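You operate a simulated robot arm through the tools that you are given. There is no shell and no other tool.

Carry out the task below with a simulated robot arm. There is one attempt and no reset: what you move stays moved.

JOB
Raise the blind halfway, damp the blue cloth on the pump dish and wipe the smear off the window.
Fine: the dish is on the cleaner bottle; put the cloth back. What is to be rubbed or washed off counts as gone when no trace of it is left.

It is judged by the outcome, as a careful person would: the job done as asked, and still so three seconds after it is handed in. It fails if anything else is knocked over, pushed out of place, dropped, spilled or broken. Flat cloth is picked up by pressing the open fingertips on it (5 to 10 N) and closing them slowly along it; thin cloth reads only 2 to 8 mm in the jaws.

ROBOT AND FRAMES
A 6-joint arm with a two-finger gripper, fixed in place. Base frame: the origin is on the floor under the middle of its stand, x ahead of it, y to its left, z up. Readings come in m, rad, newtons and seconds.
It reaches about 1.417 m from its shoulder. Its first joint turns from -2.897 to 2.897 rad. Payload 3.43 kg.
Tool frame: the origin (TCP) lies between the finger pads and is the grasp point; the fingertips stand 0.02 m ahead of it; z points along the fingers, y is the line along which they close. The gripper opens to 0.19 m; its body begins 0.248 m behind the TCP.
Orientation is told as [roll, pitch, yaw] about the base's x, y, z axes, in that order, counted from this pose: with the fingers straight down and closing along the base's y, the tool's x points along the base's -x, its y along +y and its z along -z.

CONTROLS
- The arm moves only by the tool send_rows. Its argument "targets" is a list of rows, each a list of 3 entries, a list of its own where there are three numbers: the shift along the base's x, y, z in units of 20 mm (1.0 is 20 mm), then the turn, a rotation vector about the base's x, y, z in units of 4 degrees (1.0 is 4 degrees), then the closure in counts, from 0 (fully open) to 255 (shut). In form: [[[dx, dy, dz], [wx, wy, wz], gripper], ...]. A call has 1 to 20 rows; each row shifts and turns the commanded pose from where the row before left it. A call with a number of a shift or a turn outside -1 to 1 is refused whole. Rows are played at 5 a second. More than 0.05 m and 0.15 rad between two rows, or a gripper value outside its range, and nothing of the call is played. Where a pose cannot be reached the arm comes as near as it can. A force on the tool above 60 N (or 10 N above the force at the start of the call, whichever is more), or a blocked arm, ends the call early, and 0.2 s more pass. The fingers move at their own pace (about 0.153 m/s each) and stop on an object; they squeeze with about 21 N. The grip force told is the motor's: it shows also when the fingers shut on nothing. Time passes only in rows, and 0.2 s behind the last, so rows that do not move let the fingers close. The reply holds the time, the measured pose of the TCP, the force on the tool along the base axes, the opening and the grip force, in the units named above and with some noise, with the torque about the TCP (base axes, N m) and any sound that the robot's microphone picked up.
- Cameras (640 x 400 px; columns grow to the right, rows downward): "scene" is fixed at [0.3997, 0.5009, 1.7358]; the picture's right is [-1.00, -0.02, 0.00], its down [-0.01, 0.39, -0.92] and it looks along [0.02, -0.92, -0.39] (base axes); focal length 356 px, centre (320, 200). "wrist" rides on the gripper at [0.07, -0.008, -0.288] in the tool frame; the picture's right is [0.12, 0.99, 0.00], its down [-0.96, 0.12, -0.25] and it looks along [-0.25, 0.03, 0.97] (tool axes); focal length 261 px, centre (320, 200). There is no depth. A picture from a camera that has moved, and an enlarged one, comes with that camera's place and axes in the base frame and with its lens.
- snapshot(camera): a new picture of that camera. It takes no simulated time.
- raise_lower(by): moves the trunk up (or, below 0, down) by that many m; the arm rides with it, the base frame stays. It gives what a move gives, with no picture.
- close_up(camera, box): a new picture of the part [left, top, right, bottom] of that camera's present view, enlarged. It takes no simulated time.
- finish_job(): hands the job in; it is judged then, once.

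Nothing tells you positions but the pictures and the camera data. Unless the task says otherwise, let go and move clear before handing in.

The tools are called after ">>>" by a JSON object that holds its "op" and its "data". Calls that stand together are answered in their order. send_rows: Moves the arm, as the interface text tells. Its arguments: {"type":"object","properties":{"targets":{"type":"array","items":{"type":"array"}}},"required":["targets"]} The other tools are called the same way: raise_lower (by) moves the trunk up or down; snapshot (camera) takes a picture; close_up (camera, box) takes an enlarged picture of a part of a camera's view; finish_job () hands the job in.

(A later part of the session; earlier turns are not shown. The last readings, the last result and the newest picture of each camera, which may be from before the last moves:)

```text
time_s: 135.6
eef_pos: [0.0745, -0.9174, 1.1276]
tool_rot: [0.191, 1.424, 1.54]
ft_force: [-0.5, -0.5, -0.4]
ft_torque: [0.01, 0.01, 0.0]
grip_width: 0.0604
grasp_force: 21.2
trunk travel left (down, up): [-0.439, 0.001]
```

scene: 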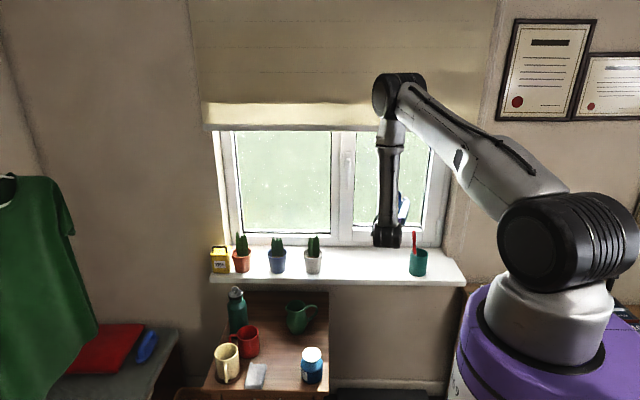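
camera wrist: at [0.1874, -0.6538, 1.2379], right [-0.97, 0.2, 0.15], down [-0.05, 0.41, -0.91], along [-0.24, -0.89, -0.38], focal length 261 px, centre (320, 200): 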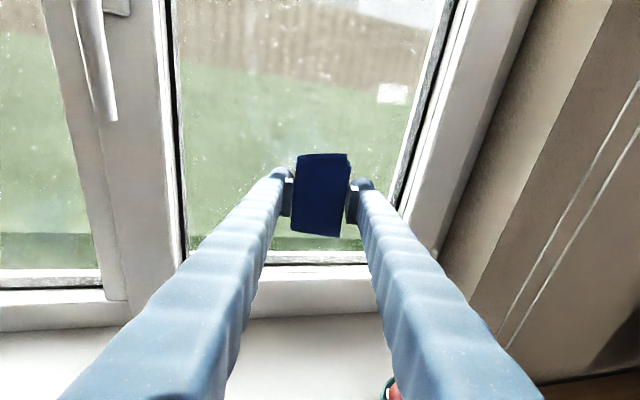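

>>> {"op": "send_rows", "data": {"targets": [[[-0.5, 0, 0], [0, 0, 0], 255], [[-0.5, 0, 0], [0, 0, 0], 255], [[-0.5, 0, 0], [0, 0, 0], 255]]}}

>>> {"op": "snapshot", "data": {"camera": "wrist"}}

>>> {"op": "snapshot", "data": {"camera": "scene"}}

```text
time_s: 136.4
eef_pos: [0.0445, -0.9186, 1.1274]
tool_rot: [0.192, 1.421, 1.54]
ft_force: [0.5, 0.0, 0.6]
ft_torque: [0.02, -0.01, 0.01]
grip_width: 0.0606
grasp_force: 21.1
trunk travel left (down, up): [-0.439, 0.001]
```

```text
taken
camera wrist: at [0.1172, -0.654, 1.2379], right [-0.97, 0.2, 0.15], down [-0.05, 0.41, -0.91], along [-0.24, -0.89, -0.38], focal length 261 px, centre (320, 200)
```

wrist: 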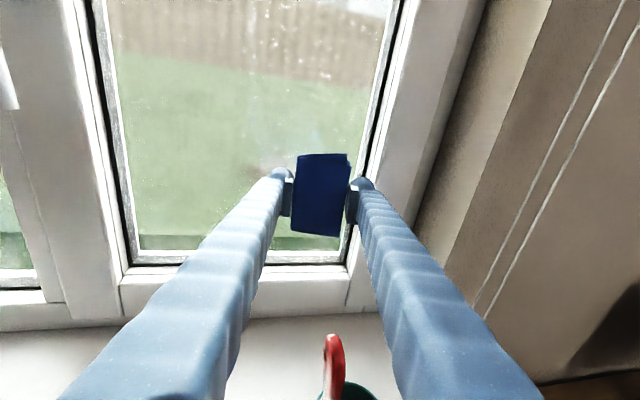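

```text
taken
```

scene: 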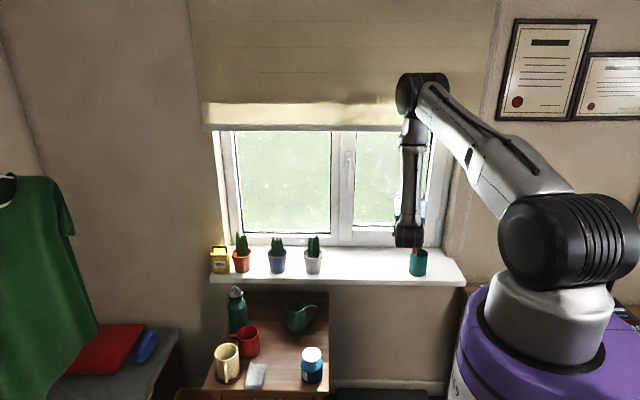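

It isn't a hard limit: a yaw of about 8° is enough. I'll ease the yaw back to about 8°, shift to the left of the smear and approach the glass.

>>> {"op": "send_rows", "data": {"targets": [[[0.6, 0, -0.2], [0, 0, 0.3], 255], [[0.6, 0, -0.2], [0, 0, 0.3], 255], [[0.6, 0, -0.2], [0, 0, 0.3], 255], [[0.6, 0, -0.2], [0, 0, 0.3], 255], [[0.6, 0, -0.1], [0, 0, 0.1], 255]]}}

>>> {"op": "snapshot", "data": {"camera": "wrist"}}

```text
time_s: 137.6
eef_pos: [0.1053, -0.9177, 1.1088]
tool_rot: [0.198, 1.424, 1.636]
ft_force: [0.4, -0.5, -0.3]
ft_torque: [-0.04, -0.02, -0.01]
grip_width: 0.0607
grasp_force: 21.2
trunk travel left (down, up): [-0.439, 0.001]
```

```text
taken
camera wrist: at [0.1536, -0.6485, 1.2196], right [-0.98, 0.11, 0.15], down [-0.09, 0.4, -0.91], along [-0.16, -0.91, -0.38], focal length 261 px, centre (320, 200)
```

wrist: 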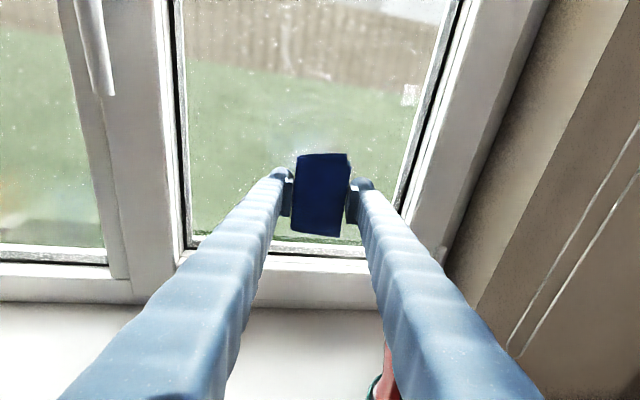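

>>> {"op": "send_rows", "data": {"targets": [[[0, -0.7, 0], [0, 0, 0], 255], [[0, -0.7, 0], [0, 0, 0], 255], [[0, -0.7, 0], [0, 0, 0], 255], [[0, -0.3, 0], [0, 0, 0], 255], [[0, 0, 0], [0, 0, 0], 255]]}}

```text
time_s: 138.8
eef_pos: [0.1076, -0.9675, 1.1096]
tool_rot: [0.196, 1.422, 1.634]
ft_force: [-1.1, 0.0, -0.1]
ft_torque: [-0.01, -0.01, 0.04]
grip_width: 0.0605
grasp_force: 20.9
trunk travel left (down, up): [-0.439, 0.001]
```

>>> {"op": "send_rows", "data": {"targets": [[[0, -0.25, 0], [0, 0, 0], 255], [[0, -0.25, 0], [0, 0, 0], 255], [[0, -0.15, 0], [0, 0, 0], 255], [[0, 0, 0], [0, 0, 0], 255]]}}

>>> {"op": "snapshot", "data": {"camera": "wrist"}}

```text
time_s: 139.8
eef_pos: [0.1062, -0.9744, 1.1081]
tool_rot: [0.202, 1.42, 1.64]
ft_force: [-1.7, 60.1, -4.9]
ft_torque: [-0.67, 0.07, 2.21]
grip_width: 0.0605
grasp_force: 21.3
trunk travel left (down, up): [-0.439, 0.001]
```

```text
taken
camera wrist: at [0.1544, -0.7049, 1.2202], right [-0.98, 0.11, 0.15], down [-0.09, 0.4, -0.91], along [-0.16, -0.91, -0.38], focal length 261 px, centre (320, 200)
```

wrist: 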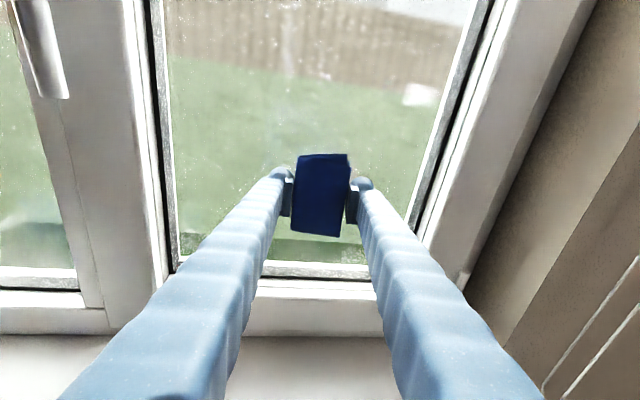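

Contact came early (y≈-0.97), and the torque shows a fingertip touching rather than the cloth: the pad sticks out too little beyond the tips. I'll back off, look, and then regrip the cloth with more of it protruding.

>>> {"op": "send_rows", "data": {"targets": [[[0, 0.4, 0], [0, 0, 0], 255], [[0, 0.8, 0], [0, 0, 0], 255], [[0, 0.8, 0.2], [0, 0, 0], 255], [[0.5, 0.8, 0.4], [0, 0, 0], 255], [[0.9, 0.8, 0.5], [0, 0, 0.3], 255], [[0.9, 0.8, 0.5], [0, 0, 0.3], 255], [[0.9, 0.8, 0.5], [0, 0, 0.3], 255], [[0.9, 0.8, 0.5], [0, 0, 0.3], 255], [[0.9, 0.7, 0.5], [0, 0, 0.3], 255], [[0.9, 0.7, 0.5], [0, 0, 0.2], 255]]}}

>>> {"op": "snapshot", "data": {"camera": "wrist"}}

>>> {"op": "close_up", "data": {"camera": "scene", "box": [340, 130, 450, 250]}}

```text
time_s: 142.0
eef_pos: [0.2257, -0.8308, 1.1803]
tool_rot: [0.202, 1.423, 1.757]
ft_force: [0.5, -1.1, -0.6]
ft_torque: [0.02, -0.01, -0.06]
grip_width: 0.0606
grasp_force: 21.0
trunk travel left (down, up): [-0.439, 0.001]
```

```text
taken
camera wrist: at [0.2412, -0.5571, 1.2904], right [-0.99, -0.01, 0.15], down [-0.14, 0.39, -0.91], along [-0.05, -0.92, -0.38], focal length 261 px, centre (320, 200)
```

wrist: 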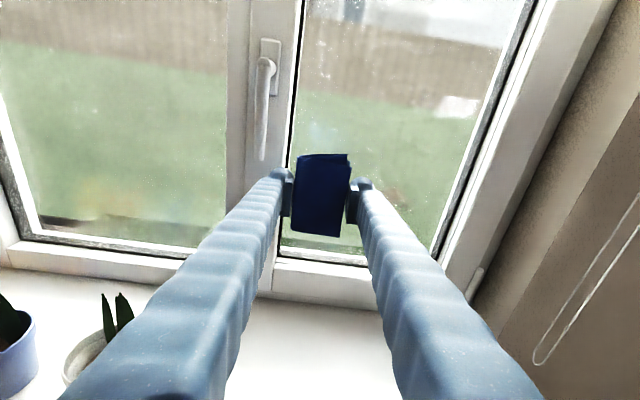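

```text
3.33 times, centred on (395, 190) of scene
camera zoom: at [0.3997, 0.5009, 1.7358], right [-1.0, -0.02, 0.0], down [-0.01, 0.39, -0.92], along [0.02, -0.92, -0.39], focal length 1186 px, centre (70, 233)
```

zoom: 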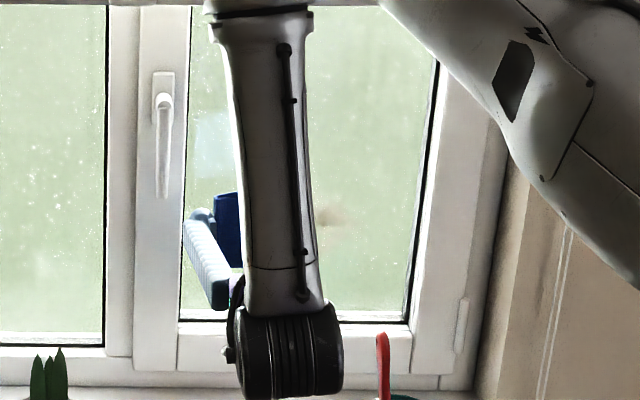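

>>> {"op": "send_rows", "data": {"targets": [[[1, 0.5, 0.1], [0, 0, 0], 255], [[1, 0.5, 0.1], [0, 0, 0], 255], [[1, 0.5, 0.1], [0, 0, 0], 255], [[1, 0.5, 0.1], [0, 0, 0], 255], [[1, 0.5, 0.1], [0.2, 0, 0], 255], [[1, 0.5, 0.1], [0.3, 0, 0], 255], [[1, 0.5, 0.1], [0.5, 0, 0], 255], [[1, 0.5, 0], [0.5, 0, 0], 255], [[1, 0.5, 0], [0.5, 0, 0], 255], [[1, 0.5, 0], [0.5, 0, 0], 255], [[1, 0.5, 0], [0.5, 0, 0], 255], [[0.8, 0.5, 0], [0.5, 0, 0], 255]]}}

>>> {"op": "send_rows", "data": {"targets": [[[0.2, 0.4, 0], [1, 0, 0], 255], [[0.2, 0.4, 0], [1, 0, 0], 255], [[0.2, 0.4, 0], [1, 0, 0], 255], [[0.2, 0.4, 0], [1, 0, 0], 255], [[0.2, 0.4, 0], [1, 0, 0], 255], [[0.2, 0.4, 0], [1, 0, 0], 255], [[0.2, 0.4, 0], [1, 0, 0], 255], [[0.2, 0.4, 0], [1, 0, 0], 255], [[0.2, 0.4, 0], [1, 0, 0], 255], [[0.2, 0.4, 0], [1, 0, 0], 255], [[0.2, 0.4, 0], [1, 0, 0], 255], [[0.2, 0.4, 0], [1, 0, 0], 255], [[0.2, 0.4, 0], [1, 0, 0], 255], [[0.2, 0.4, 0], [1, 0, 0], 255], [[0.2, 0.4, 0], [1, 0, 0], 255], [[0.2, 0.4, 0], [1, 0, 0], 255], [[0.2, 0.4, 0], [1, 0, 0], 255]]}}

```text
time_s: 144.6
eef_pos: [0.4604, -0.711, 1.1971]
tool_rot: [0.08, 1.18, 1.641]
ft_force: [0.1, 0.1, -1.2]
ft_torque: [0.02, 0.01, 0.03]
grip_width: 0.0606
grasp_force: 21.3
trunk travel left (down, up): [-0.439, 0.001]
```

```text
time_s: 148.2
eef_pos: [0.5288, -0.5751, 1.1946]
tool_rot: [0.015, -0.005, 1.597]
ft_force: [-0.2, 0.0, -0.5]
ft_torque: [0.05, -0.02, 0.0]
grip_width: 0.0608
grasp_force: 21.2
trunk travel left (down, up): [-0.439, 0.001]
```

>>> {"op": "send_rows", "data": {"targets": [[[0.14, 0.35, -1], [0, 0, 0], 255], [[0.14, 0.35, -1], [0, 0, 0], 255], [[0.14, 0.35, -1], [0, 0, 0], 255], [[0.14, 0.35, -1], [0, 0, 0], 255], [[0.14, 0.35, -1], [0, 0, 0], 255], [[0.14, 0.35, -1], [0, 0, 0], 255], [[0.14, 0.35, -1], [0, 0, 0], 255], [[0.14, 0.35, -1], [0, 0, 0], 255], [[0.14, 0.35, -1], [0, 0, 0], 255], [[0.1, 0.3, -1], [0, 0, 0], 255], [[0, 0, -1], [0, 0, 0], 255], [[0, 0, -1], [0, 0, 0], 255], [[0, 0, -1], [0, 0, 0], 255], [[0, 0, -1], [0, 0, 0], 255], [[0, 0, -1], [0, 0, 0], 255], [[0, 0, -1], [0, 0, 0], 255], [[0, 0, -1], [0, 0, 0], 255], [[0, 0, -1], [0, 0, 0], 255], [[0, 0, -1], [0, 0, 0], 255], [[0, 0, -1], [0, 0, 0], 255]]}}

>>> {"op": "close_up", "data": {"camera": "scene", "box": [240, 290, 340, 390]}}

>>> {"op": "snapshot", "data": {"camera": "wrist"}}

```text
time_s: 152.4
eef_pos: [0.5554, -0.5062, 0.7943]
tool_rot: [0.015, -0.004, 1.597]
ft_force: [0.3, 0.5, -0.8]
ft_torque: [0.05, 0.0, 0.02]
grip_width: 0.0606
grasp_force: 21.0
trunk travel left (down, up): [-0.439, 0.001]
```

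```text
4.00 times, centred on (290, 340) of scene
camera zoom: at [0.3997, 0.5009, 1.7358], right [-1.0, -0.02, 0.0], down [-0.01, 0.39, -0.92], along [0.02, -0.92, -0.39], focal length 1423 px, centre (440, -360)
```

zoom: 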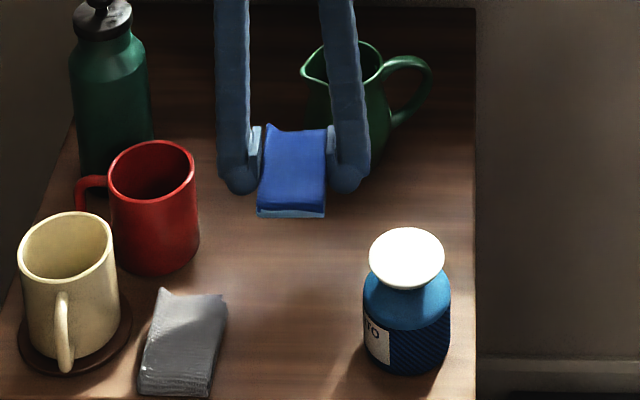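

```text
taken
camera wrist: at [0.5719, -0.5791, 1.0816], right [-0.99, -0.15, 0.02], down [-0.14, 0.96, 0.25], along [-0.05, 0.25, -0.97], focal length 261 px, centre (320, 200)
```

wrist: 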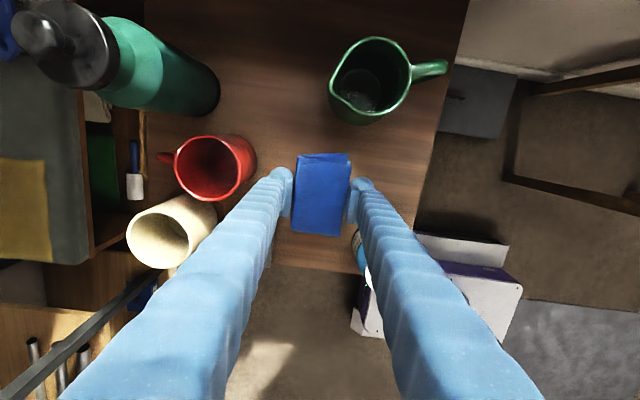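

>>> {"op": "send_rows", "data": {"targets": [[[0, 0, -0.8], [0, 0, 0], 255], [[0, 0, -0.8], [0, 0, 0], 255], [[0, 0, -0.8], [0, 0, 0], 255], [[0, 0, -0.8], [0, 0, 0], 255], [[0, 0, -0.7], [0, 0, 0], 255], [[0, 0, 0], [0, 0, 0], 255]]}}

```text
time_s: 153.8
eef_pos: [0.5546, -0.5058, 0.7168]
tool_rot: [0.016, -0.006, 1.596]
ft_force: [0.1, 0.3, 0.9]
ft_torque: [0.0, -0.02, -0.03]
grip_width: 0.0606
grasp_force: 21.0
trunk travel left (down, up): [-0.439, 0.001]
```

>>> {"op": "send_rows", "data": {"targets": [[[0, 0, -0.2], [0, 0, 0], 255], [[0, 0, -0.2], [0, 0, 0], 255], [[0, 0, 0], [0, 0, 0], 255]]}}

```text
time_s: 154.6
eef_pos: [0.5548, -0.5058, 0.7093]
tool_rot: [0.016, -0.006, 1.597]
ft_force: [-0.1, 0.6, 0.7]
ft_torque: [0.02, -0.02, -0.01]
grip_width: 0.0604
grasp_force: 21.0
trunk travel left (down, up): [-0.439, 0.001]
```

>>> {"op": "send_rows", "data": {"targets": [[[0, 0, -0.15], [0, 0, 0], 255], [[0, 0, -0.1], [0, 0, 0], 255], [[0, 0, 0], [0, 0, 0], 255]]}}

```text
time_s: 155.4
eef_pos: [0.5544, -0.5065, 0.7039]
tool_rot: [0.017, -0.004, 1.597]
ft_force: [-0.7, -0.4, -0.2]
ft_torque: [-0.02, 0.02, 0.02]
grip_width: 0.0607
grasp_force: 20.8
trunk travel left (down, up): [-0.439, 0.001]
```

>>> {"op": "send_rows", "data": {"targets": [[[0, 0, -0.1], [0, 0, 0], 255], [[0, 0, 0], [0, 0, 0], 255]]}}

```text
time_s: 156.0
eef_pos: [0.5548, -0.5066, 0.7011]
tool_rot: [0.016, -0.005, 1.597]
ft_force: [-0.2, -0.8, -0.4]
ft_torque: [0.0, 0.02, -0.04]
grip_width: 0.0606
grasp_force: 21.0
trunk travel left (down, up): [-0.439, 0.001]
```

The pad slid back in the grip when it was pressed on the dish, so the tips were flush with it. I'll set it down here, then regrip about 8 mm higher so that it sticks out.

>>> {"op": "send_rows", "data": {"targets": [[[0, 0, 0], [0, 0, 0], 172], [[0, 0, 0], [0, 0, 0], 160], [[0, 0, 0], [0, 0, 0], 150], [[0, 0, 0], [0, 0, 0], 148], [[0, 0, 0], [0, 0, 0], 148]]}}

>>> {"op": "close_up", "data": {"camera": "scene", "box": [240, 310, 340, 390]}}

>>> {"op": "close_up", "data": {"camera": "wrist", "box": [220, 100, 420, 240]}}

```text
time_s: 157.2
eef_pos: [0.5554, -0.5042, 0.7022]
tool_rot: [0.016, -0.007, 1.597]
ft_force: [-0.1, -1.1, 1.3]
ft_torque: [-0.01, -0.01, 0.03]
grip_width: 0.0797
grasp_force: 0.1
trunk travel left (down, up): [-0.439, 0.001]
```

```text
5.00 times, centred on (290, 350) of scene
camera zoom: at [0.3997, 0.5009, 1.7358], right [-1.0, -0.02, 0.0], down [-0.01, 0.39, -0.92], along [0.02, -0.92, -0.39], focal length 1779 px, centre (470, -550)
```

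zoom: 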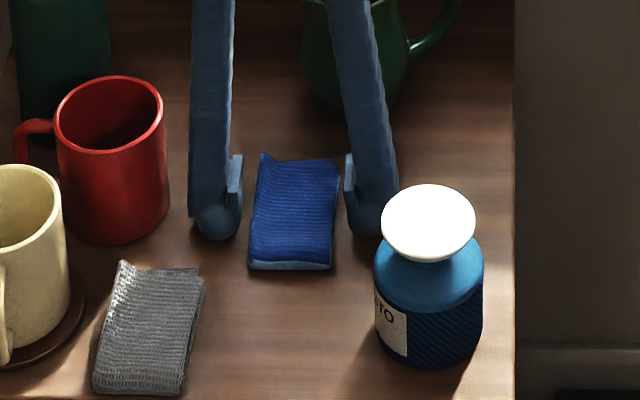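

```text
2.86 times, centred on (320, 170) of wrist
camera zoom: at [0.571, -0.5789, 0.9891], right [-0.99, -0.15, 0.02], down [-0.14, 0.96, 0.25], along [-0.05, 0.25, -0.97], focal length 745 px, centre (320, 286)
```

zoom: 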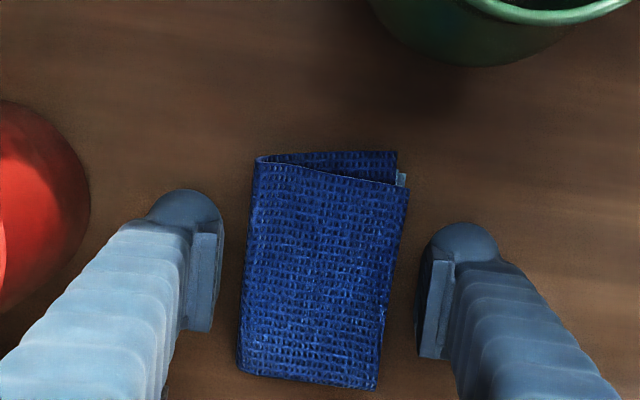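

>>> {"op": "send_rows", "data": {"targets": [[[0, 0, 0.35], [0, 0, 0], 148], [[0, 0, 0], [0, 0, 0], 160], [[0, 0, 0], [0, 0, 0], 168], [[0, 0, 0], [0, 0, 0], 172], [[0, 0, 0], [0, 0, 0], 176], [[0, 0, 0], [0, 0, 0], 190], [[0, 0, 0], [0, 0, 0], 220], [[0, 0, 0], [0, 0, 0], 255], [[0, 0, 0], [0, 0, 0], 255]]}}

>>> {"op": "close_up", "data": {"camera": "scene", "box": [240, 310, 340, 390]}}

```text
time_s: 159.2
eef_pos: [0.5554, -0.5077, 0.7097]
tool_rot: [0.015, -0.006, 1.598]
ft_force: [-0.4, 1.8, 10.2]
ft_torque: [-0.11, 0.0, 0.02]
grip_width: 0.0586
grasp_force: 21.1
trunk travel left (down, up): [-0.439, 0.001]
```

```text
5.00 times, centred on (290, 350) of scene
camera zoom: at [0.3997, 0.5009, 1.7358], right [-1.0, -0.02, 0.0], down [-0.01, 0.39, -0.92], along [0.02, -0.92, -0.39], focal length 1779 px, centre (470, -550)
```

zoom: 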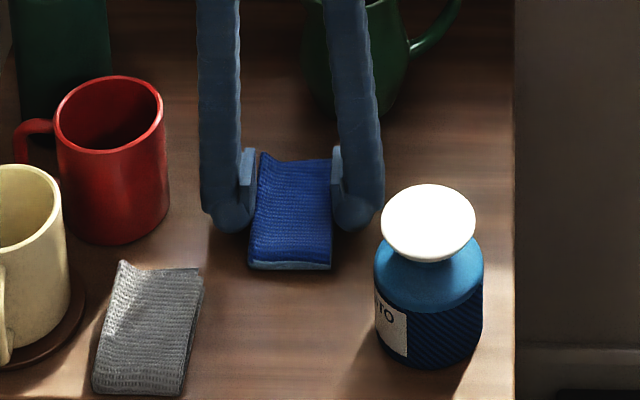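

>>> {"op": "send_rows", "data": {"targets": [[[0, 0, 0.2], [0, 0, 0], 255], [[0, 0, 0.4], [0, 0, 0], 255], [[0, 0, 0.6], [0, 0, 0], 255], [[0, 0, 0.6], [0, 0, 0], 255], [[0, 0, 0.6], [0, 0, 0], 255]]}}

>>> {"op": "close_up", "data": {"camera": "scene", "box": [240, 300, 340, 390]}}

>>> {"op": "close_up", "data": {"camera": "wrist", "box": [220, 100, 420, 240]}}

```text
time_s: 160.4
eef_pos: [0.5549, -0.506, 0.7565]
tool_rot: [0.015, -0.005, 1.598]
ft_force: [0.1, -0.5, -0.6]
ft_torque: [-0.01, -0.04, -0.04]
grip_width: 0.0001
grasp_force: 20.8
trunk travel left (down, up): [-0.439, 0.001]
```

```text
4.44 times, centred on (290, 345) of scene
camera zoom: at [0.3997, 0.5009, 1.7358], right [-1.0, -0.02, 0.0], down [-0.01, 0.39, -0.92], along [0.02, -0.92, -0.39], focal length 1582 px, centre (453, -444)
```

zoom: 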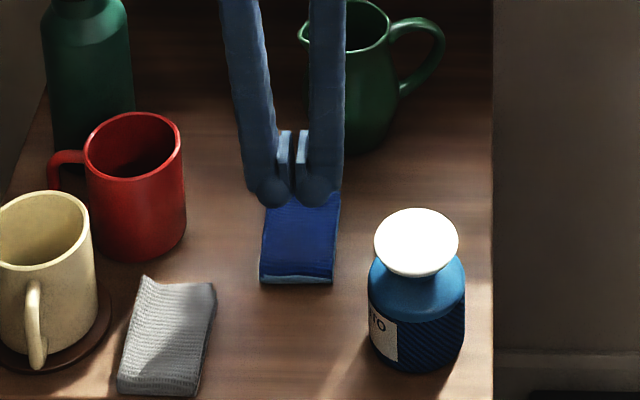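

```text
2.86 times, centred on (320, 170) of wrist
camera zoom: at [0.5708, -0.5791, 1.044], right [-0.99, -0.14, 0.02], down [-0.14, 0.96, 0.26], along [-0.05, 0.25, -0.97], focal length 745 px, centre (320, 286)
```

zoom: 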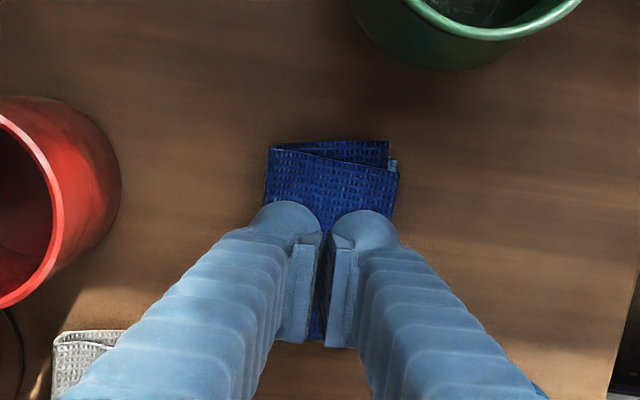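

The grip was too high on the pad's rounded top and slipped off; the cloth stayed in place. I'll regrip at an in-between height.

>>> {"op": "send_rows", "data": {"targets": [[[0, 0, 0.3], [0, 0, 0], 200], [[0, 0, 0], [0, 0, 0], 148], [[0, 0, 0], [0, 0, 0], 140], [[0, 0, 0], [0, 0, 0], 140]]}}

>>> {"op": "close_up", "data": {"camera": "wrist", "box": [220, 100, 420, 240]}}

>>> {"op": "close_up", "data": {"camera": "scene", "box": [250, 325, 330, 385]}}

```text
time_s: 161.4
eef_pos: [0.555, -0.5064, 0.7621]
tool_rot: [0.016, -0.006, 1.597]
ft_force: [0.4, -0.7, -0.8]
ft_torque: [-0.04, 0.0, 0.02]
grip_width: 0.0857
grasp_force: 0.1
trunk travel left (down, up): [-0.439, 0.001]
```

```text
2.86 times, centred on (320, 170) of wrist
camera zoom: at [0.5713, -0.5791, 1.0502], right [-0.99, -0.15, 0.02], down [-0.14, 0.96, 0.25], along [-0.05, 0.25, -0.97], focal length 745 px, centre (320, 286)
```

zoom: 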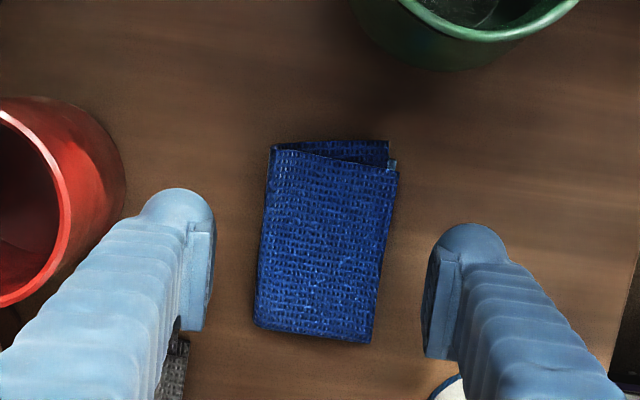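

```text
6.67 times, centred on (290, 355) of scene
camera zoom: at [0.3997, 0.5009, 1.7358], right [-1.0, -0.02, 0.0], down [-0.01, 0.39, -0.92], along [0.02, -0.92, -0.39], focal length 2372 px, centre (520, -833)
```

zoom: 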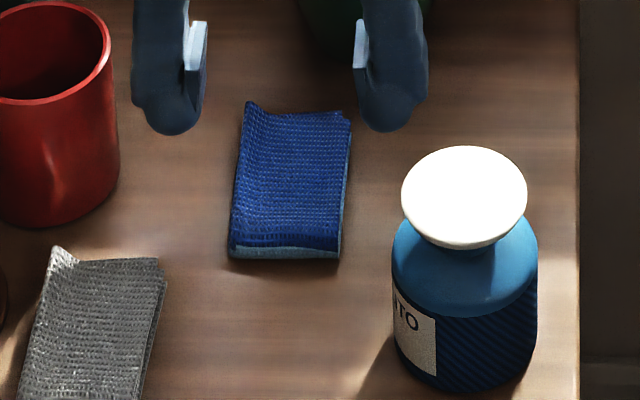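

The wrist seems to have swung the long way round earlier, and a wrist joint is near its limit. With the gripper empty, I'll test a different path to the window that tilts the tool outward in the arm's own plane. That should leave free motion there.

>>> {"op": "send_rows", "data": {"targets": [[[0, 0, 1], [0, 0, 0], 140], [[0, 0, 1], [0, 0, 0], 160], [[0, 0, 1], [0, 0, 0], 175], [[0, 0, 1], [0, 0, 0], 175], [[0, 0, 1], [0, 0, 0], 175], [[0, 0, 1], [0, 0, 0], 175], [[0, 0, 1], [0, 0, 0], 175], [[0, 0, 1], [0, 0, 0], 175], [[0, 0, 1], [0, 0, 0], 175], [[0, 0, 1], [0, 0, 0], 175], [[-0.5, -0.3, 1], [0, 0, 1], 175], [[-0.5, -0.3, 1], [0, 0, 1], 175], [[-0.5, -0.3, 1], [0, 0, 1], 175], [[-0.5, -0.3, 1], [0, 0, 1], 175], [[-0.5, -0.3, 1], [0, 0, 1], 175], [[-0.5, -0.3, 1], [0, 0, 1], 175], [[-0.5, -0.3, 1], [0, 0, 1], 175], [[-0.5, -0.3, 1], [0, 0, 1], 175], [[-0.5, -0.3, 1], [0, 0, 1], 175], [[-0.5, 0, 0], [0, 0, 0.5], 175]]}}

>>> {"op": "snapshot", "data": {"camera": "scene"}}

```text
time_s: 165.6
eef_pos: [0.4716, -0.5371, 1.1373]
tool_rot: [0.06, 0.002, 2.239]
ft_force: [0.0, 0.0, -0.3]
ft_torque: [-0.06, -0.01, -0.02]
grip_width: 0.0597
grasp_force: 0.0
out of reach, approached as far as the arm can: row 19, 20
trunk travel left (down, up): [-0.439, 0.001]
```

```text
taken
```

scene: 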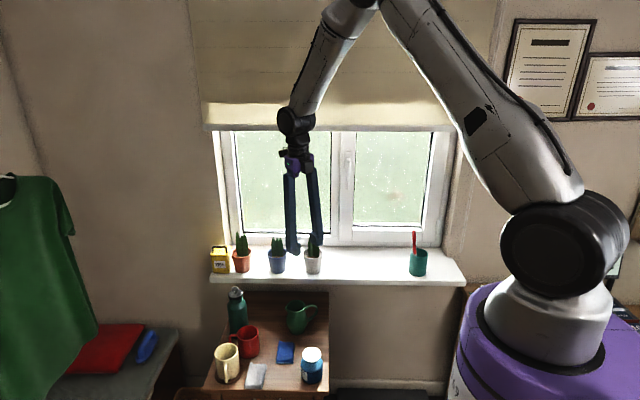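

>>> {"op": "send_rows", "data": {"targets": [[[0, 0, 0], [0, 0, -1], 175], [[0, 0, 0], [0, 0, -1], 175], [[0, 0, 0], [0, 0, -1], 175], [[0, 0, 0], [0, 0, -1], 175], [[0, 0, 0], [0, 0, -1], 175], [[0, 0, 0], [0, 0, -1], 175], [[0, 0, 0], [0, 0, -1], 175], [[0, 0, 0], [0, 0, -1], 175], [[0, 0, 0], [0, 0, -1], 175], [[0, 0, 0], [0, 0, -1], 175], [[0, 0, 0], [0, 0, -1], 175], [[0, 0, 0], [0, 0, -1], 175], [[0, 0, 0], [0, 0, -1], 175], [[0, 0, 0], [0, 0, -1], 175], [[0, 0, 0], [0, 0, -1], 175], [[0, 0, 0], [0, 0, -1], 175], [[0, 0, 0], [0, 0, -1], 175], [[0, 0, 0], [0, 0, -1], 175], [[0, 0, 0], [0, 0, -1], 175], [[0, 0, 0], [0, 0, -1], 175]]}}

>>> {"op": "send_rows", "data": {"targets": [[[0, 0, 0], [0, 0, -1], 175], [[0, 0, 0], [0, 0, -1], 175], [[0, 0, 0], [0, 0, -1], 175], [[0, 0, 0], [0, 0, -1], 175], [[0, 0, 0], [0, 0, -1], 175], [[0, 0, 0], [0, 0, -1], 175], [[0, 0, 0], [0, 0, -1], 175], [[0, 0, 0], [0, 0, -1], 175], [[0, 0, 0], [0, 0, -1], 175], [[0, 0, 0], [0, 0, -1], 175], [[0, 0, 0], [0, 0, -1], 175], [[0, 0, 0], [0, 0, -1], 175], [[0, 0, 0], [0, 0, -1], 175], [[0, 0, 0], [0, 0, -1], 175], [[0, 0, 0], [0, 0, -1], 175], [[0, 0, 0], [0, 0, -1], 175], [[0, 0, 0], [0, 0, -1], 175], [[0, 0, 0], [0, 0, -1], 175], [[0, 0, 0], [0, 0, -1], 175], [[0, 0, 0], [0, 0, -1], 175]]}}

```text
time_s: 169.8
eef_pos: [0.4747, -0.5343, 1.1377]
tool_rot: [0.015, -0.006, 0.864]
ft_force: [0.5, -0.7, 0.5]
ft_torque: [-0.01, 0.0, -0.01]
grip_width: 0.0595
grasp_force: 0.1
out of reach, approached as far as the arm can: row 1
trunk travel left (down, up): [-0.439, 0.001]
```

```text
time_s: 174.0
eef_pos: [0.478, -0.5345, 1.1366]
tool_rot: [0.015, -0.003, -0.535]
ft_force: [0.5, 0.2, 0.6]
ft_torque: [0.01, -0.01, 0.02]
grip_width: 0.0597
grasp_force: 0.0
trunk travel left (down, up): [-0.439, 0.001]
```

>>> {"op": "send_rows", "data": {"targets": [[[0, 0, 0.2], [0, 0, -1], 175], [[0, 0, 0.2], [0, 0, -1], 175], [[0, 0, 0.2], [0, 0, -1], 175], [[0, 0, 0.2], [0, 0, -1], 175], [[0, 0, 0], [0, 0, -0.4], 175], [[0.3, -0.33, 0.1], [-0.745, -0.667, 0], 175], [[0.3, -0.33, 0.1], [-0.745, -0.667, 0], 175], [[0.3, -0.33, 0.1], [-0.745, -0.667, 0], 175], [[0.3, -0.33, 0.1], [-0.745, -0.667, 0], 175], [[0.3, -0.33, 0.1], [-0.745, -0.667, 0], 175], [[0.3, -0.33, 0.1], [-0.745, -0.667, 0], 175], [[0.3, -0.33, 0.1], [-0.745, -0.667, 0], 175]]}}

>>> {"op": "snapshot", "data": {"camera": "scene"}}

```text
time_s: 176.6
eef_pos: [0.5038, -0.5776, 1.1645]
tool_rot: [-0.008, -0.41, -0.841]
ft_force: [-0.2, 0.1, 0.6]
ft_torque: [0.04, -0.02, 0.0]
grip_width: 0.0594
grasp_force: 0.1
out of reach, approached as far as the arm can: row 11, 12
trunk travel left (down, up): [-0.439, 0.001]
```

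```text
taken
```

scene: 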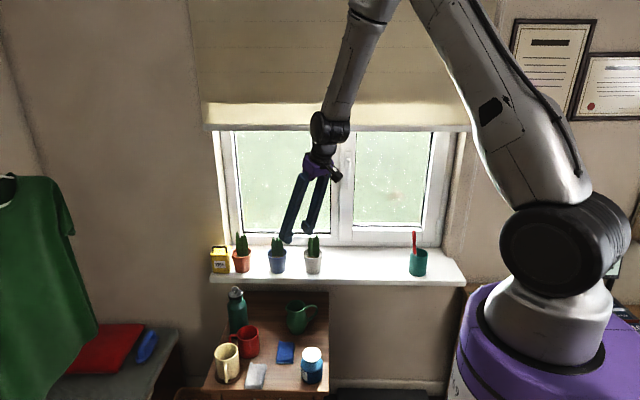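

The wrist joint can't bend past straight, so the usable way to the window is with the trunk low and the fingers pointing forward and down at about 40°. I'll straighten the tool, rise, lower the trunk, and then pick the cloth up again.

>>> {"op": "send_rows", "data": {"targets": [[[-0.2, 0.2, 0.6], [0.745, 0.667, 0], 175], [[-0.2, 0.2, 0.6], [0.745, 0.667, 0], 175], [[-0.2, 0.2, 0.6], [0.745, 0.667, 0], 175], [[-0.2, 0.2, 0.6], [0.745, 0.667, 0], 175], [[-0.2, 0.2, 0.6], [0.745, 0.667, 0], 175], [[-0.2, 0.2, 0.6], [0.67, 0.6, 0], 175], [[0, 0, 0.9], [0, 0, -1], 175], [[0, 0, 0.9], [0, 0, -1], 175], [[0, 0, 0.9], [0, 0, -1], 175], [[0, 0, 0.9], [0, 0, -1], 175], [[0, 0, 0.9], [0, 0, -1], 175], [[0, 0, 0.9], [0, 0, -1], 175], [[0, 0, 0.9], [0, 0, -1], 175], [[0, 0, 0.9], [0, 0, -1], 175], [[0, 0, 0.9], [0, 0, -1], 175], [[0, 0, 0.9], [0, 0, -1], 175]]}}

```text
time_s: 180.0
eef_pos: [0.4788, -0.5539, 1.4151]
tool_rot: [-0.011, 0.001, -1.54]
ft_force: [-0.5, -0.3, -0.2]
ft_torque: [-0.01, 0.0, -0.04]
grip_width: 0.0596
grasp_force: 0.0
trunk travel left (down, up): [-0.439, 0.001]
```

>>> {"op": "raise_lower", "data": {"by": -0.2}}

>>> {"op": "raise_lower", "data": {"by": -0.23}}

>>> {"op": "snapshot", "data": {"camera": "scene"}}

>>> {"op": "snapshot", "data": {"camera": "wrist"}}

```text
time_s: 182.2
eef_pos: [0.4787, -0.5549, 1.2141]
tool_rot: [-0.012, 0.002, -1.538]
ft_force: [-0.2, 0.1, 0.2]
ft_torque: [0.03, 0.04, 0.01]
grip_width: 0.0598
grasp_force: 0.0
trunk travel left (down, up): [-0.239, 0.201]
```

```text
time_s: 184.6
eef_pos: [0.4785, -0.554, 0.9862]
tool_rot: [-0.012, 0.002, -1.538]
ft_force: [-0.1, -0.2, -0.6]
ft_torque: [0.01, 0.01, 0.01]
grip_width: 0.0595
grasp_force: 0.0
trunk travel left (down, up): [-0.009, 0.431]
```

```text
taken
```

scene: 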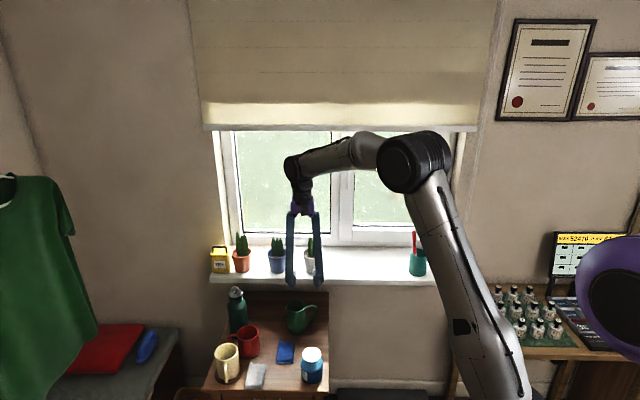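

```text
taken
camera wrist: at [0.4717, -0.4858, 1.2735], right [0.99, 0.15, -0.01], down [0.15, -0.96, 0.24], along [0.03, -0.24, -0.97], focal length 261 px, centre (320, 200)
```

wrist: 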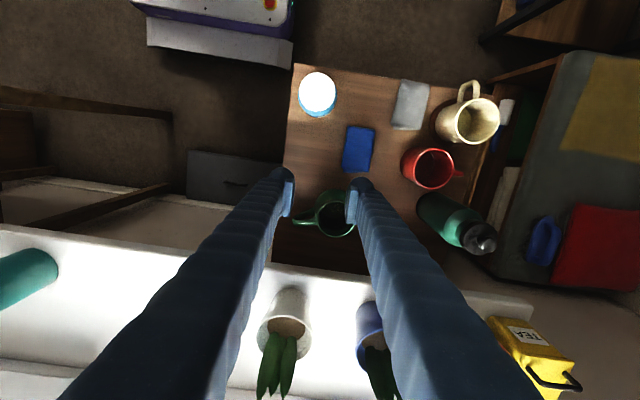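

>>> {"op": "send_rows", "data": {"targets": [[[0.74, 0.46, -0.2], [1, 0, 0], 141], [[0.74, 0.46, -0.2], [1, 0, 0], 141], [[0.74, 0.46, -0.2], [1, 0, 0], 141], [[0.74, 0.46, -0.2], [1, 0, 0], 141], [[0.74, 0.46, -0.2], [1, 0, 0], 141], [[0, 0, -0.9], [0, 0, 0], 141], [[0, 0, -0.9], [0, 0, 0], 141], [[0, 0, -0.9], [0, 0, 0], 141], [[0, 0, -0.9], [0, 0, 0], 141], [[0, 0, -0.9], [0, 0, 0], 141], [[0, 0, -0.9], [0, 0, 0], 141], [[0, 0, -0.9], [0, 0, 0], 141], [[0, 0, -0.9], [0, 0, 0], 141]]}}

>>> {"op": "snapshot", "data": {"camera": "wrist"}}

>>> {"op": "snapshot", "data": {"camera": "scene"}}

```text
time_s: 187.4
eef_pos: [0.553, -0.5071, 0.8211]
tool_rot: [0.002, 0.35, -1.537]
ft_force: [-0.3, 0.2, -0.5]
ft_torque: [-0.02, 0.02, 0.02]
grip_width: 0.0848
grasp_force: 0.0
trunk travel left (down, up): [-0.009, 0.431]
```

```text
taken
camera wrist: at [0.547, -0.5407, 1.115], right [0.99, 0.15, 0.04], down [0.15, -0.98, -0.1], along [0.03, 0.1, -0.99], focal length 261 px, centre (320, 200)
```

wrist: 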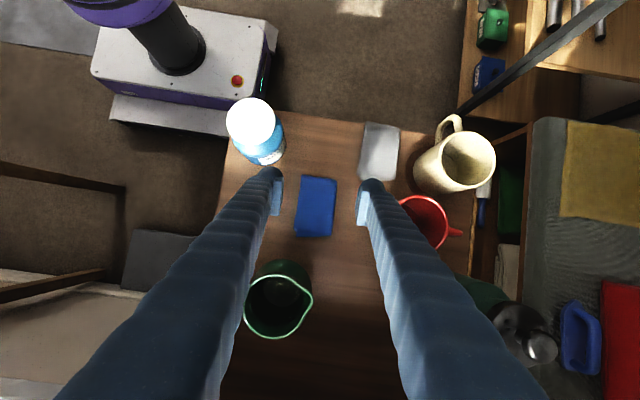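

```text
taken
```

scene: 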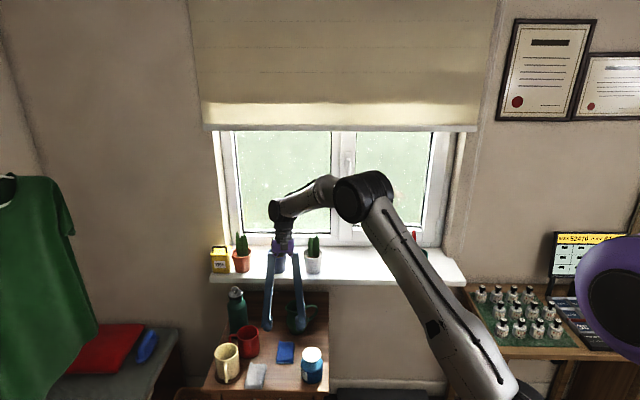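

>>> {"op": "send_rows", "data": {"targets": [[[0.08, -0.1, -0.9], [0, 0, 0], 141], [[0, 0, -0.9], [0, 0, 0], 141], [[0, 0, -0.9], [0, 0, 0], 141], [[0, 0, -0.9], [0, 0, 0], 141], [[0, 0, -0.9], [0, 0, 0], 141], [[0, 0, -0.6], [0, 0, 0], 141], [[0, 0, 0], [0, 0, 0], 141]]}}

>>> {"op": "close_up", "data": {"camera": "wrist", "box": [220, 130, 420, 270]}}

>>> {"op": "close_up", "data": {"camera": "scene", "box": [240, 310, 340, 390]}}

```text
time_s: 189.0
eef_pos: [0.5546, -0.5104, 0.7194]
tool_rot: [0.001, 0.352, -1.534]
ft_force: [0.3, 0.6, 0.3]
ft_torque: [-0.03, 0.01, -0.02]
grip_width: 0.0849
grasp_force: 0.1
trunk travel left (down, up): [-0.009, 0.431]
```

```text
2.86 times, centred on (320, 200) of wrist
camera zoom: at [0.5468, -0.5442, 1.0144], right [0.99, 0.15, 0.04], down [0.15, -0.98, -0.1], along [0.03, 0.1, -0.99], focal length 745 px, centre (320, 200)
```

zoom: 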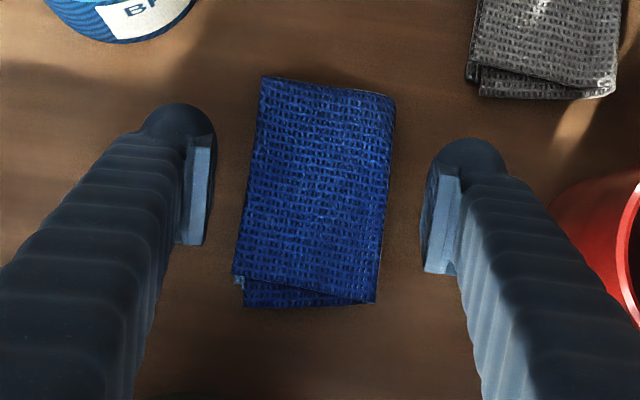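

```text
5.00 times, centred on (290, 350) of scene
camera zoom: at [0.3997, 0.5009, 1.7358], right [-1.0, -0.02, 0.0], down [-0.01, 0.39, -0.92], along [0.02, -0.92, -0.39], focal length 1779 px, centre (470, -550)
```

zoom: 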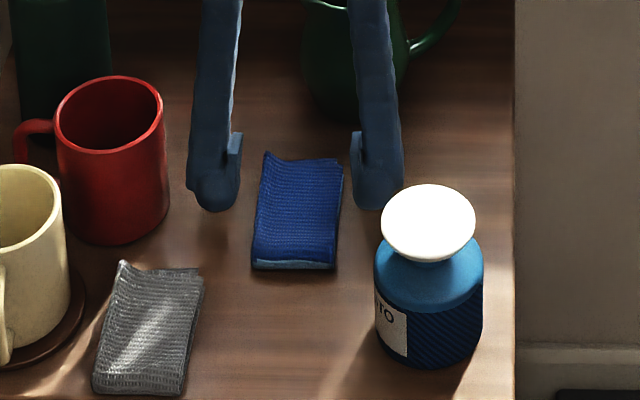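

>>> {"op": "send_rows", "data": {"targets": [[[0, 0, -0.35], [0, 0, 0], 141], [[0, 0, -0.25], [0, 0, 0], 141], [[0, 0, -0.15], [0, 0, 0], 141], [[0, 0, 0], [0, 0, 0], 141]]}}

```text
time_s: 190.0
eef_pos: [0.5543, -0.5102, 0.7062]
tool_rot: [0.002, 0.352, -1.536]
ft_force: [-0.5, -1.1, 0.6]
ft_torque: [-0.01, 0.0, 0.02]
grip_width: 0.0851
grasp_force: 0.0
trunk travel left (down, up): [-0.009, 0.431]
```

>>> {"op": "send_rows", "data": {"targets": [[[0, 0, -0.15], [0, 0, 0], 141], [[0, 0, 0], [0, 0, 0], 155], [[0, 0, 0], [0, 0, 0], 165], [[0, 0, 0], [0, 0, 0], 170], [[0, 0, 0], [0, 0, 0], 175], [[0, 0, 0], [0, 0, 0], 185], [[0, 0, 0], [0, 0, 0], 200], [[0, 0, 0], [0, 0, 0], 230], [[0, 0, 0], [0, 0, 0], 255]]}}

>>> {"op": "close_up", "data": {"camera": "scene", "box": [240, 310, 340, 390]}}

```text
time_s: 192.0
eef_pos: [0.5531, -0.5097, 0.7033]
tool_rot: [0.004, 0.348, -1.536]
ft_force: [-9.9, -2.1, 20.1]
ft_torque: [-0.24, 0.6, -0.07]
grip_width: 0.0609
grasp_force: 20.6
trunk travel left (down, up): [-0.009, 0.431]
```

```text
5.00 times, centred on (290, 350) of scene
camera zoom: at [0.3997, 0.5009, 1.7358], right [-1.0, -0.02, 0.0], down [-0.01, 0.39, -0.92], along [0.02, -0.92, -0.39], focal length 1779 px, centre (470, -550)
```

zoom: 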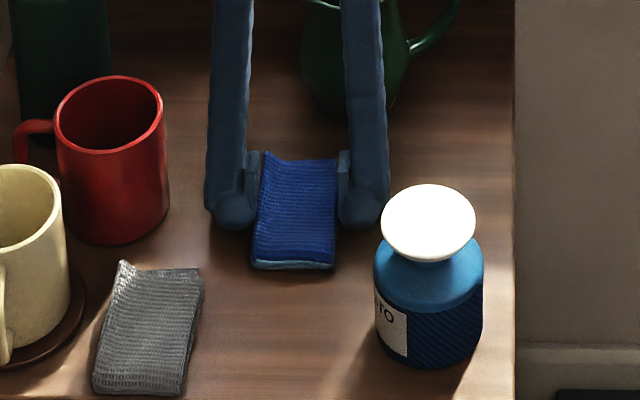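

>>> {"op": "send_rows", "data": {"targets": [[[0, 0, 0.1], [0, 0, 0], 255], [[0, 0, 0.2], [0, 0, 0], 255], [[0, 0, 0.4], [0, 0, 0], 255], [[0, 0, 0.6], [0, 0, 0], 255], [[0, 0, 0.8], [0, 0, 0], 255], [[0, 0, 0.8], [0, 0, 0], 255]]}}

>>> {"op": "close_up", "data": {"camera": "scene", "box": [240, 290, 340, 390]}}

>>> {"op": "close_up", "data": {"camera": "wrist", "box": [220, 130, 420, 270]}}

```text
time_s: 193.4
eef_pos: [0.5555, -0.5104, 0.7609]
tool_rot: [0.002, 0.349, -1.535]
ft_force: [-0.4, -1.5, -0.8]
ft_torque: [0.03, -0.02, -0.01]
grip_width: 0.0606
grasp_force: 21.1
trunk travel left (down, up): [-0.009, 0.431]
```

```text
4.00 times, centred on (290, 340) of scene
camera zoom: at [0.3997, 0.5009, 1.7358], right [-1.0, -0.02, 0.0], down [-0.01, 0.39, -0.92], along [0.02, -0.92, -0.39], focal length 1423 px, centre (440, -360)
```

zoom: 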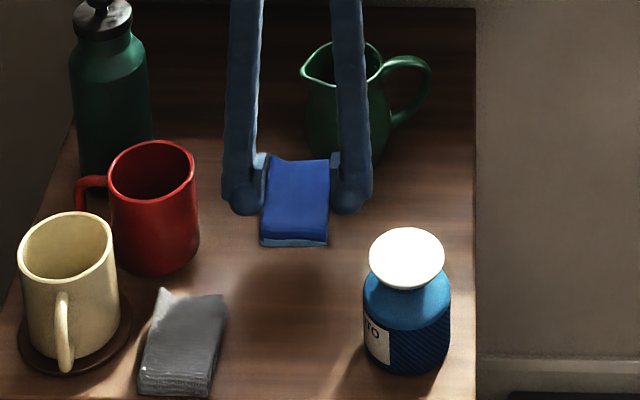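

```text
2.86 times, centred on (320, 200) of wrist
camera zoom: at [0.5482, -0.5448, 1.0546], right [0.99, 0.15, 0.04], down [0.15, -0.98, -0.1], along [0.03, 0.1, -0.99], focal length 745 px, centre (320, 200)
```

zoom: 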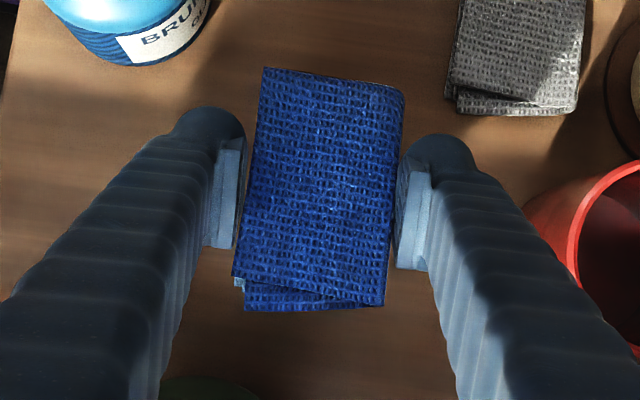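

The cloth is held at a useful 20° angle. I'll lift it and swing toward the window, now with the tool pointing forward and down.

>>> {"op": "send_rows", "data": {"targets": [[[0, 0, 1], [0, 0, 0], 255], [[0, 0, 1], [0, 0, 0], 255], [[0, 0, 1], [0, 0, 0], 255], [[0, 0, 1], [0, 0, 0], 255], [[-0.3, -0.2, 1], [0, 0, 0], 255], [[-0.3, -0.2, 1], [0, 0, 0], 255], [[-0.3, -0.2, 1], [0, 0, 0], 255], [[-0.3, -0.2, 1], [0, 0, 0], 255], [[-0.3, -0.2, 1], [0, 0, 0], 255], [[-0.3, -0.2, 1], [0, 0, 0], 255], [[-0.3, -0.2, 1], [0, 0, 0], 255], [[-0.3, -0.2, 1], [0, 0, 0], 255], [[-0.3, -0.2, 1], [-0.5, 0, 0], 255], [[-0.3, -0.2, 1], [-0.5, 0, 0], 255], [[-0.3, -0.2, 1], [-1, 0, 0], 255], [[-0.3, -0.2, 1], [-1, 0, 0], 255], [[-0.3, -0.2, 1], [-1, 0, 0], 255], [[-0.3, -0.2, 1], [-1, 0, 0], 255], [[-0.3, -0.2, 1], [-1, 0, 0], 255], [[-0.3, -0.2, 1], [-1, 0, 0], 255]]}}

>>> {"op": "send_rows", "data": {"targets": [[[-0.2, -0.2, 0.3], [-1, 0, 0], 255], [[-0.2, -0.2, 0.3], [-1, 0, 0], 255], [[-0.2, -0.2, 0.3], [-1, 0, 0], 255], [[-0.2, -0.2, 0.2], [-1, 0, 0], 255], [[-0.2, -0.2, 0.2], [-1, 0, 0], 255], [[-0.2, -0.2, 0.2], [-1, 0, 0], 255], [[-0.2, -0.2, 0.2], [-1, 0, 0], 255], [[-0.2, -0.2, 0.2], [-1, 0, 0], 255]]}}

>>> {"op": "snapshot", "data": {"camera": "scene"}}

>>> {"op": "snapshot", "data": {"camera": "wrist"}}

```text
time_s: 197.6
eef_pos: [0.4567, -0.5746, 1.1625]
tool_rot: [-0.016, -0.141, -1.539]
ft_force: [-0.5, -0.5, 0.1]
ft_torque: [0.03, -0.02, 0.02]
grip_width: 0.0605
grasp_force: 21.5
trunk travel left (down, up): [-0.009, 0.431]
```

```text
time_s: 199.4
eef_pos: [0.4264, -0.606, 1.1976]
tool_rot: [-0.037, -0.696, -1.527]
ft_force: [-0.3, -0.3, -1.2]
ft_torque: [0.01, -0.01, 0.02]
grip_width: 0.0606
grasp_force: 21.2
trunk travel left (down, up): [-0.009, 0.431]
```

```text
taken
```

scene: 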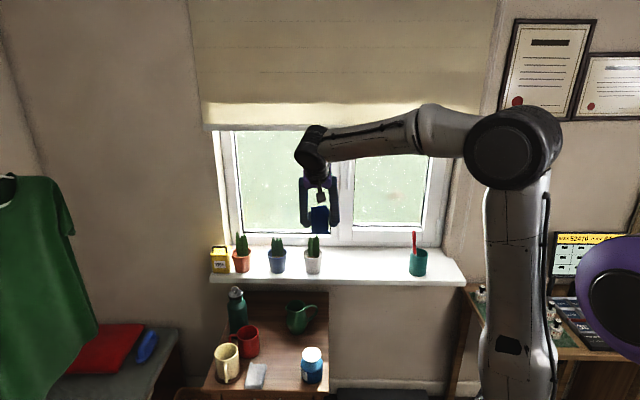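

```text
taken
camera wrist: at [0.419, -0.3686, 1.3735], right [0.99, 0.11, -0.1], down [0.15, -0.58, 0.8], along [0.03, -0.81, -0.59], focal length 261 px, centre (320, 200)
```

wrist: 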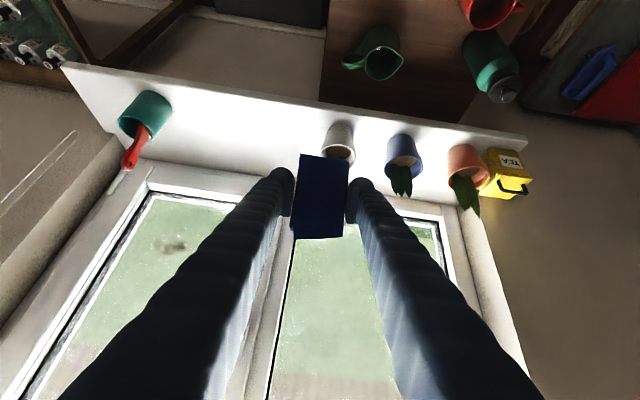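

>>> {"op": "send_rows", "data": {"targets": [[[-0.99, -0.86, -0.1], [-0.25, 0, 0], 255], [[-0.99, -0.86, -0.1], [-0.25, 0, 0], 255], [[-0.99, -0.86, -0.1], [-0.25, 0, 0], 255], [[-0.99, -0.86, -0.1], [-0.25, 0, 0], 255], [[-0.99, -0.86, -0.1], [-0.25, 0, 0], 255], [[-0.99, -0.86, -0.1], [-0.25, 0, 0], 255], [[-0.99, -0.86, -0.2], [-0.25, 0, 0], 255], [[-0.99, -0.86, -0.2], [-0.25, 0, 0], 255], [[-0.99, -0.86, -0.2], [-0.25, 0, 0], 255], [[-0.99, -0.86, -0.2], [-0.25, 0, 0], 255], [[-0.99, -0.86, -0.3], [0, 0, 0], 255], [[-0.99, -0.86, -0.3], [0, 0, 0], 255], [[-0.99, -0.86, -0.3], [0, 0, 0], 255], [[-0.99, -0.86, -0.3], [0, 0, 0], 255]]}}

>>> {"op": "snapshot", "data": {"camera": "scene"}}

>>> {"op": "snapshot", "data": {"camera": "wrist"}}

```text
time_s: 202.4
eef_pos: [0.1495, -0.8455, 1.1487]
tool_rot: [-0.048, -0.87, -1.52]
ft_force: [0.6, -0.1, -0.4]
ft_torque: [-0.01, 0.04, 0.01]
grip_width: 0.0605
grasp_force: 21.0
trunk travel left (down, up): [-0.009, 0.431]
```

```text
taken
```

scene: 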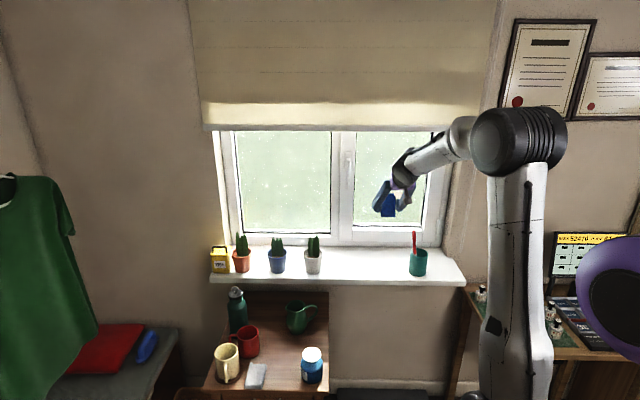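

```text
taken
camera wrist: at [0.1428, -0.5813, 1.2797], right [0.99, 0.09, -0.12], down [0.15, -0.43, 0.89], along [0.03, -0.9, -0.44], focal length 261 px, centre (320, 200)
```

wrist: 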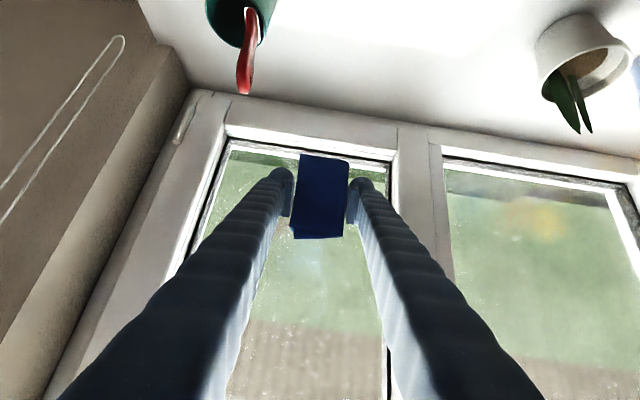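

No limits this time. I'll close in on the smear.

>>> {"op": "send_rows", "data": {"targets": [[[-0.75, -0.9, -0.55], [0, 0, 0], 255], [[-0.75, -0.9, -0.55], [0, 0, 0], 255], [[-0.75, -0.9, -0.55], [0, 0, 0], 255], [[-0.75, -0.9, -0.55], [0, 0, 0], 255], [[0, 0, 0], [0, 0, 0], 255]]}}

>>> {"op": "snapshot", "data": {"camera": "wrist"}}

>>> {"op": "close_up", "data": {"camera": "scene", "box": [340, 130, 480, 290]}}

```text
time_s: 203.6
eef_pos: [0.0903, -0.9172, 1.1005]
tool_rot: [-0.047, -0.871, -1.52]
ft_force: [-0.3, 0.0, -1.2]
ft_torque: [-0.03, -0.02, 0.03]
grip_width: 0.0604
grasp_force: 21.2
trunk travel left (down, up): [-0.009, 0.431]
```

```text
taken
camera wrist: at [0.0824, -0.6534, 1.2326], right [0.99, 0.09, -0.12], down [0.15, -0.43, 0.89], along [0.03, -0.9, -0.44], focal length 261 px, centre (320, 200)
```

wrist: 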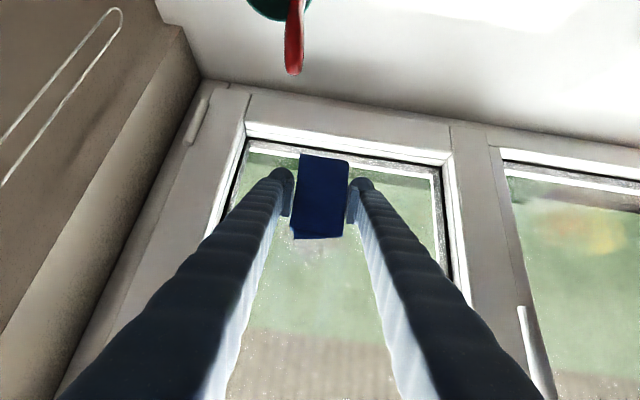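

```text
2.50 times, centred on (410, 210) of scene
camera zoom: at [0.3997, 0.5009, 1.7358], right [-1.0, -0.02, 0.0], down [-0.01, 0.39, -0.92], along [0.02, -0.92, -0.39], focal length 890 px, centre (95, 175)
```

zoom: 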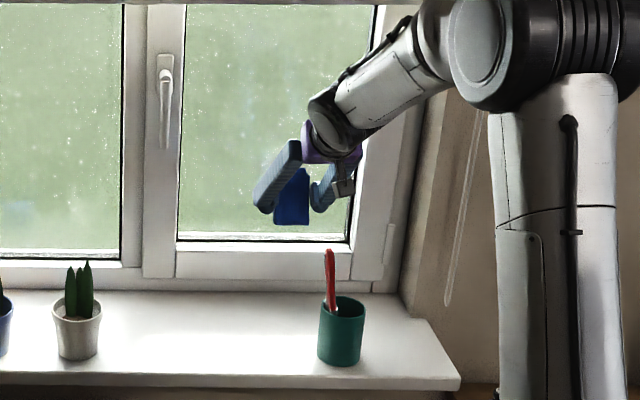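

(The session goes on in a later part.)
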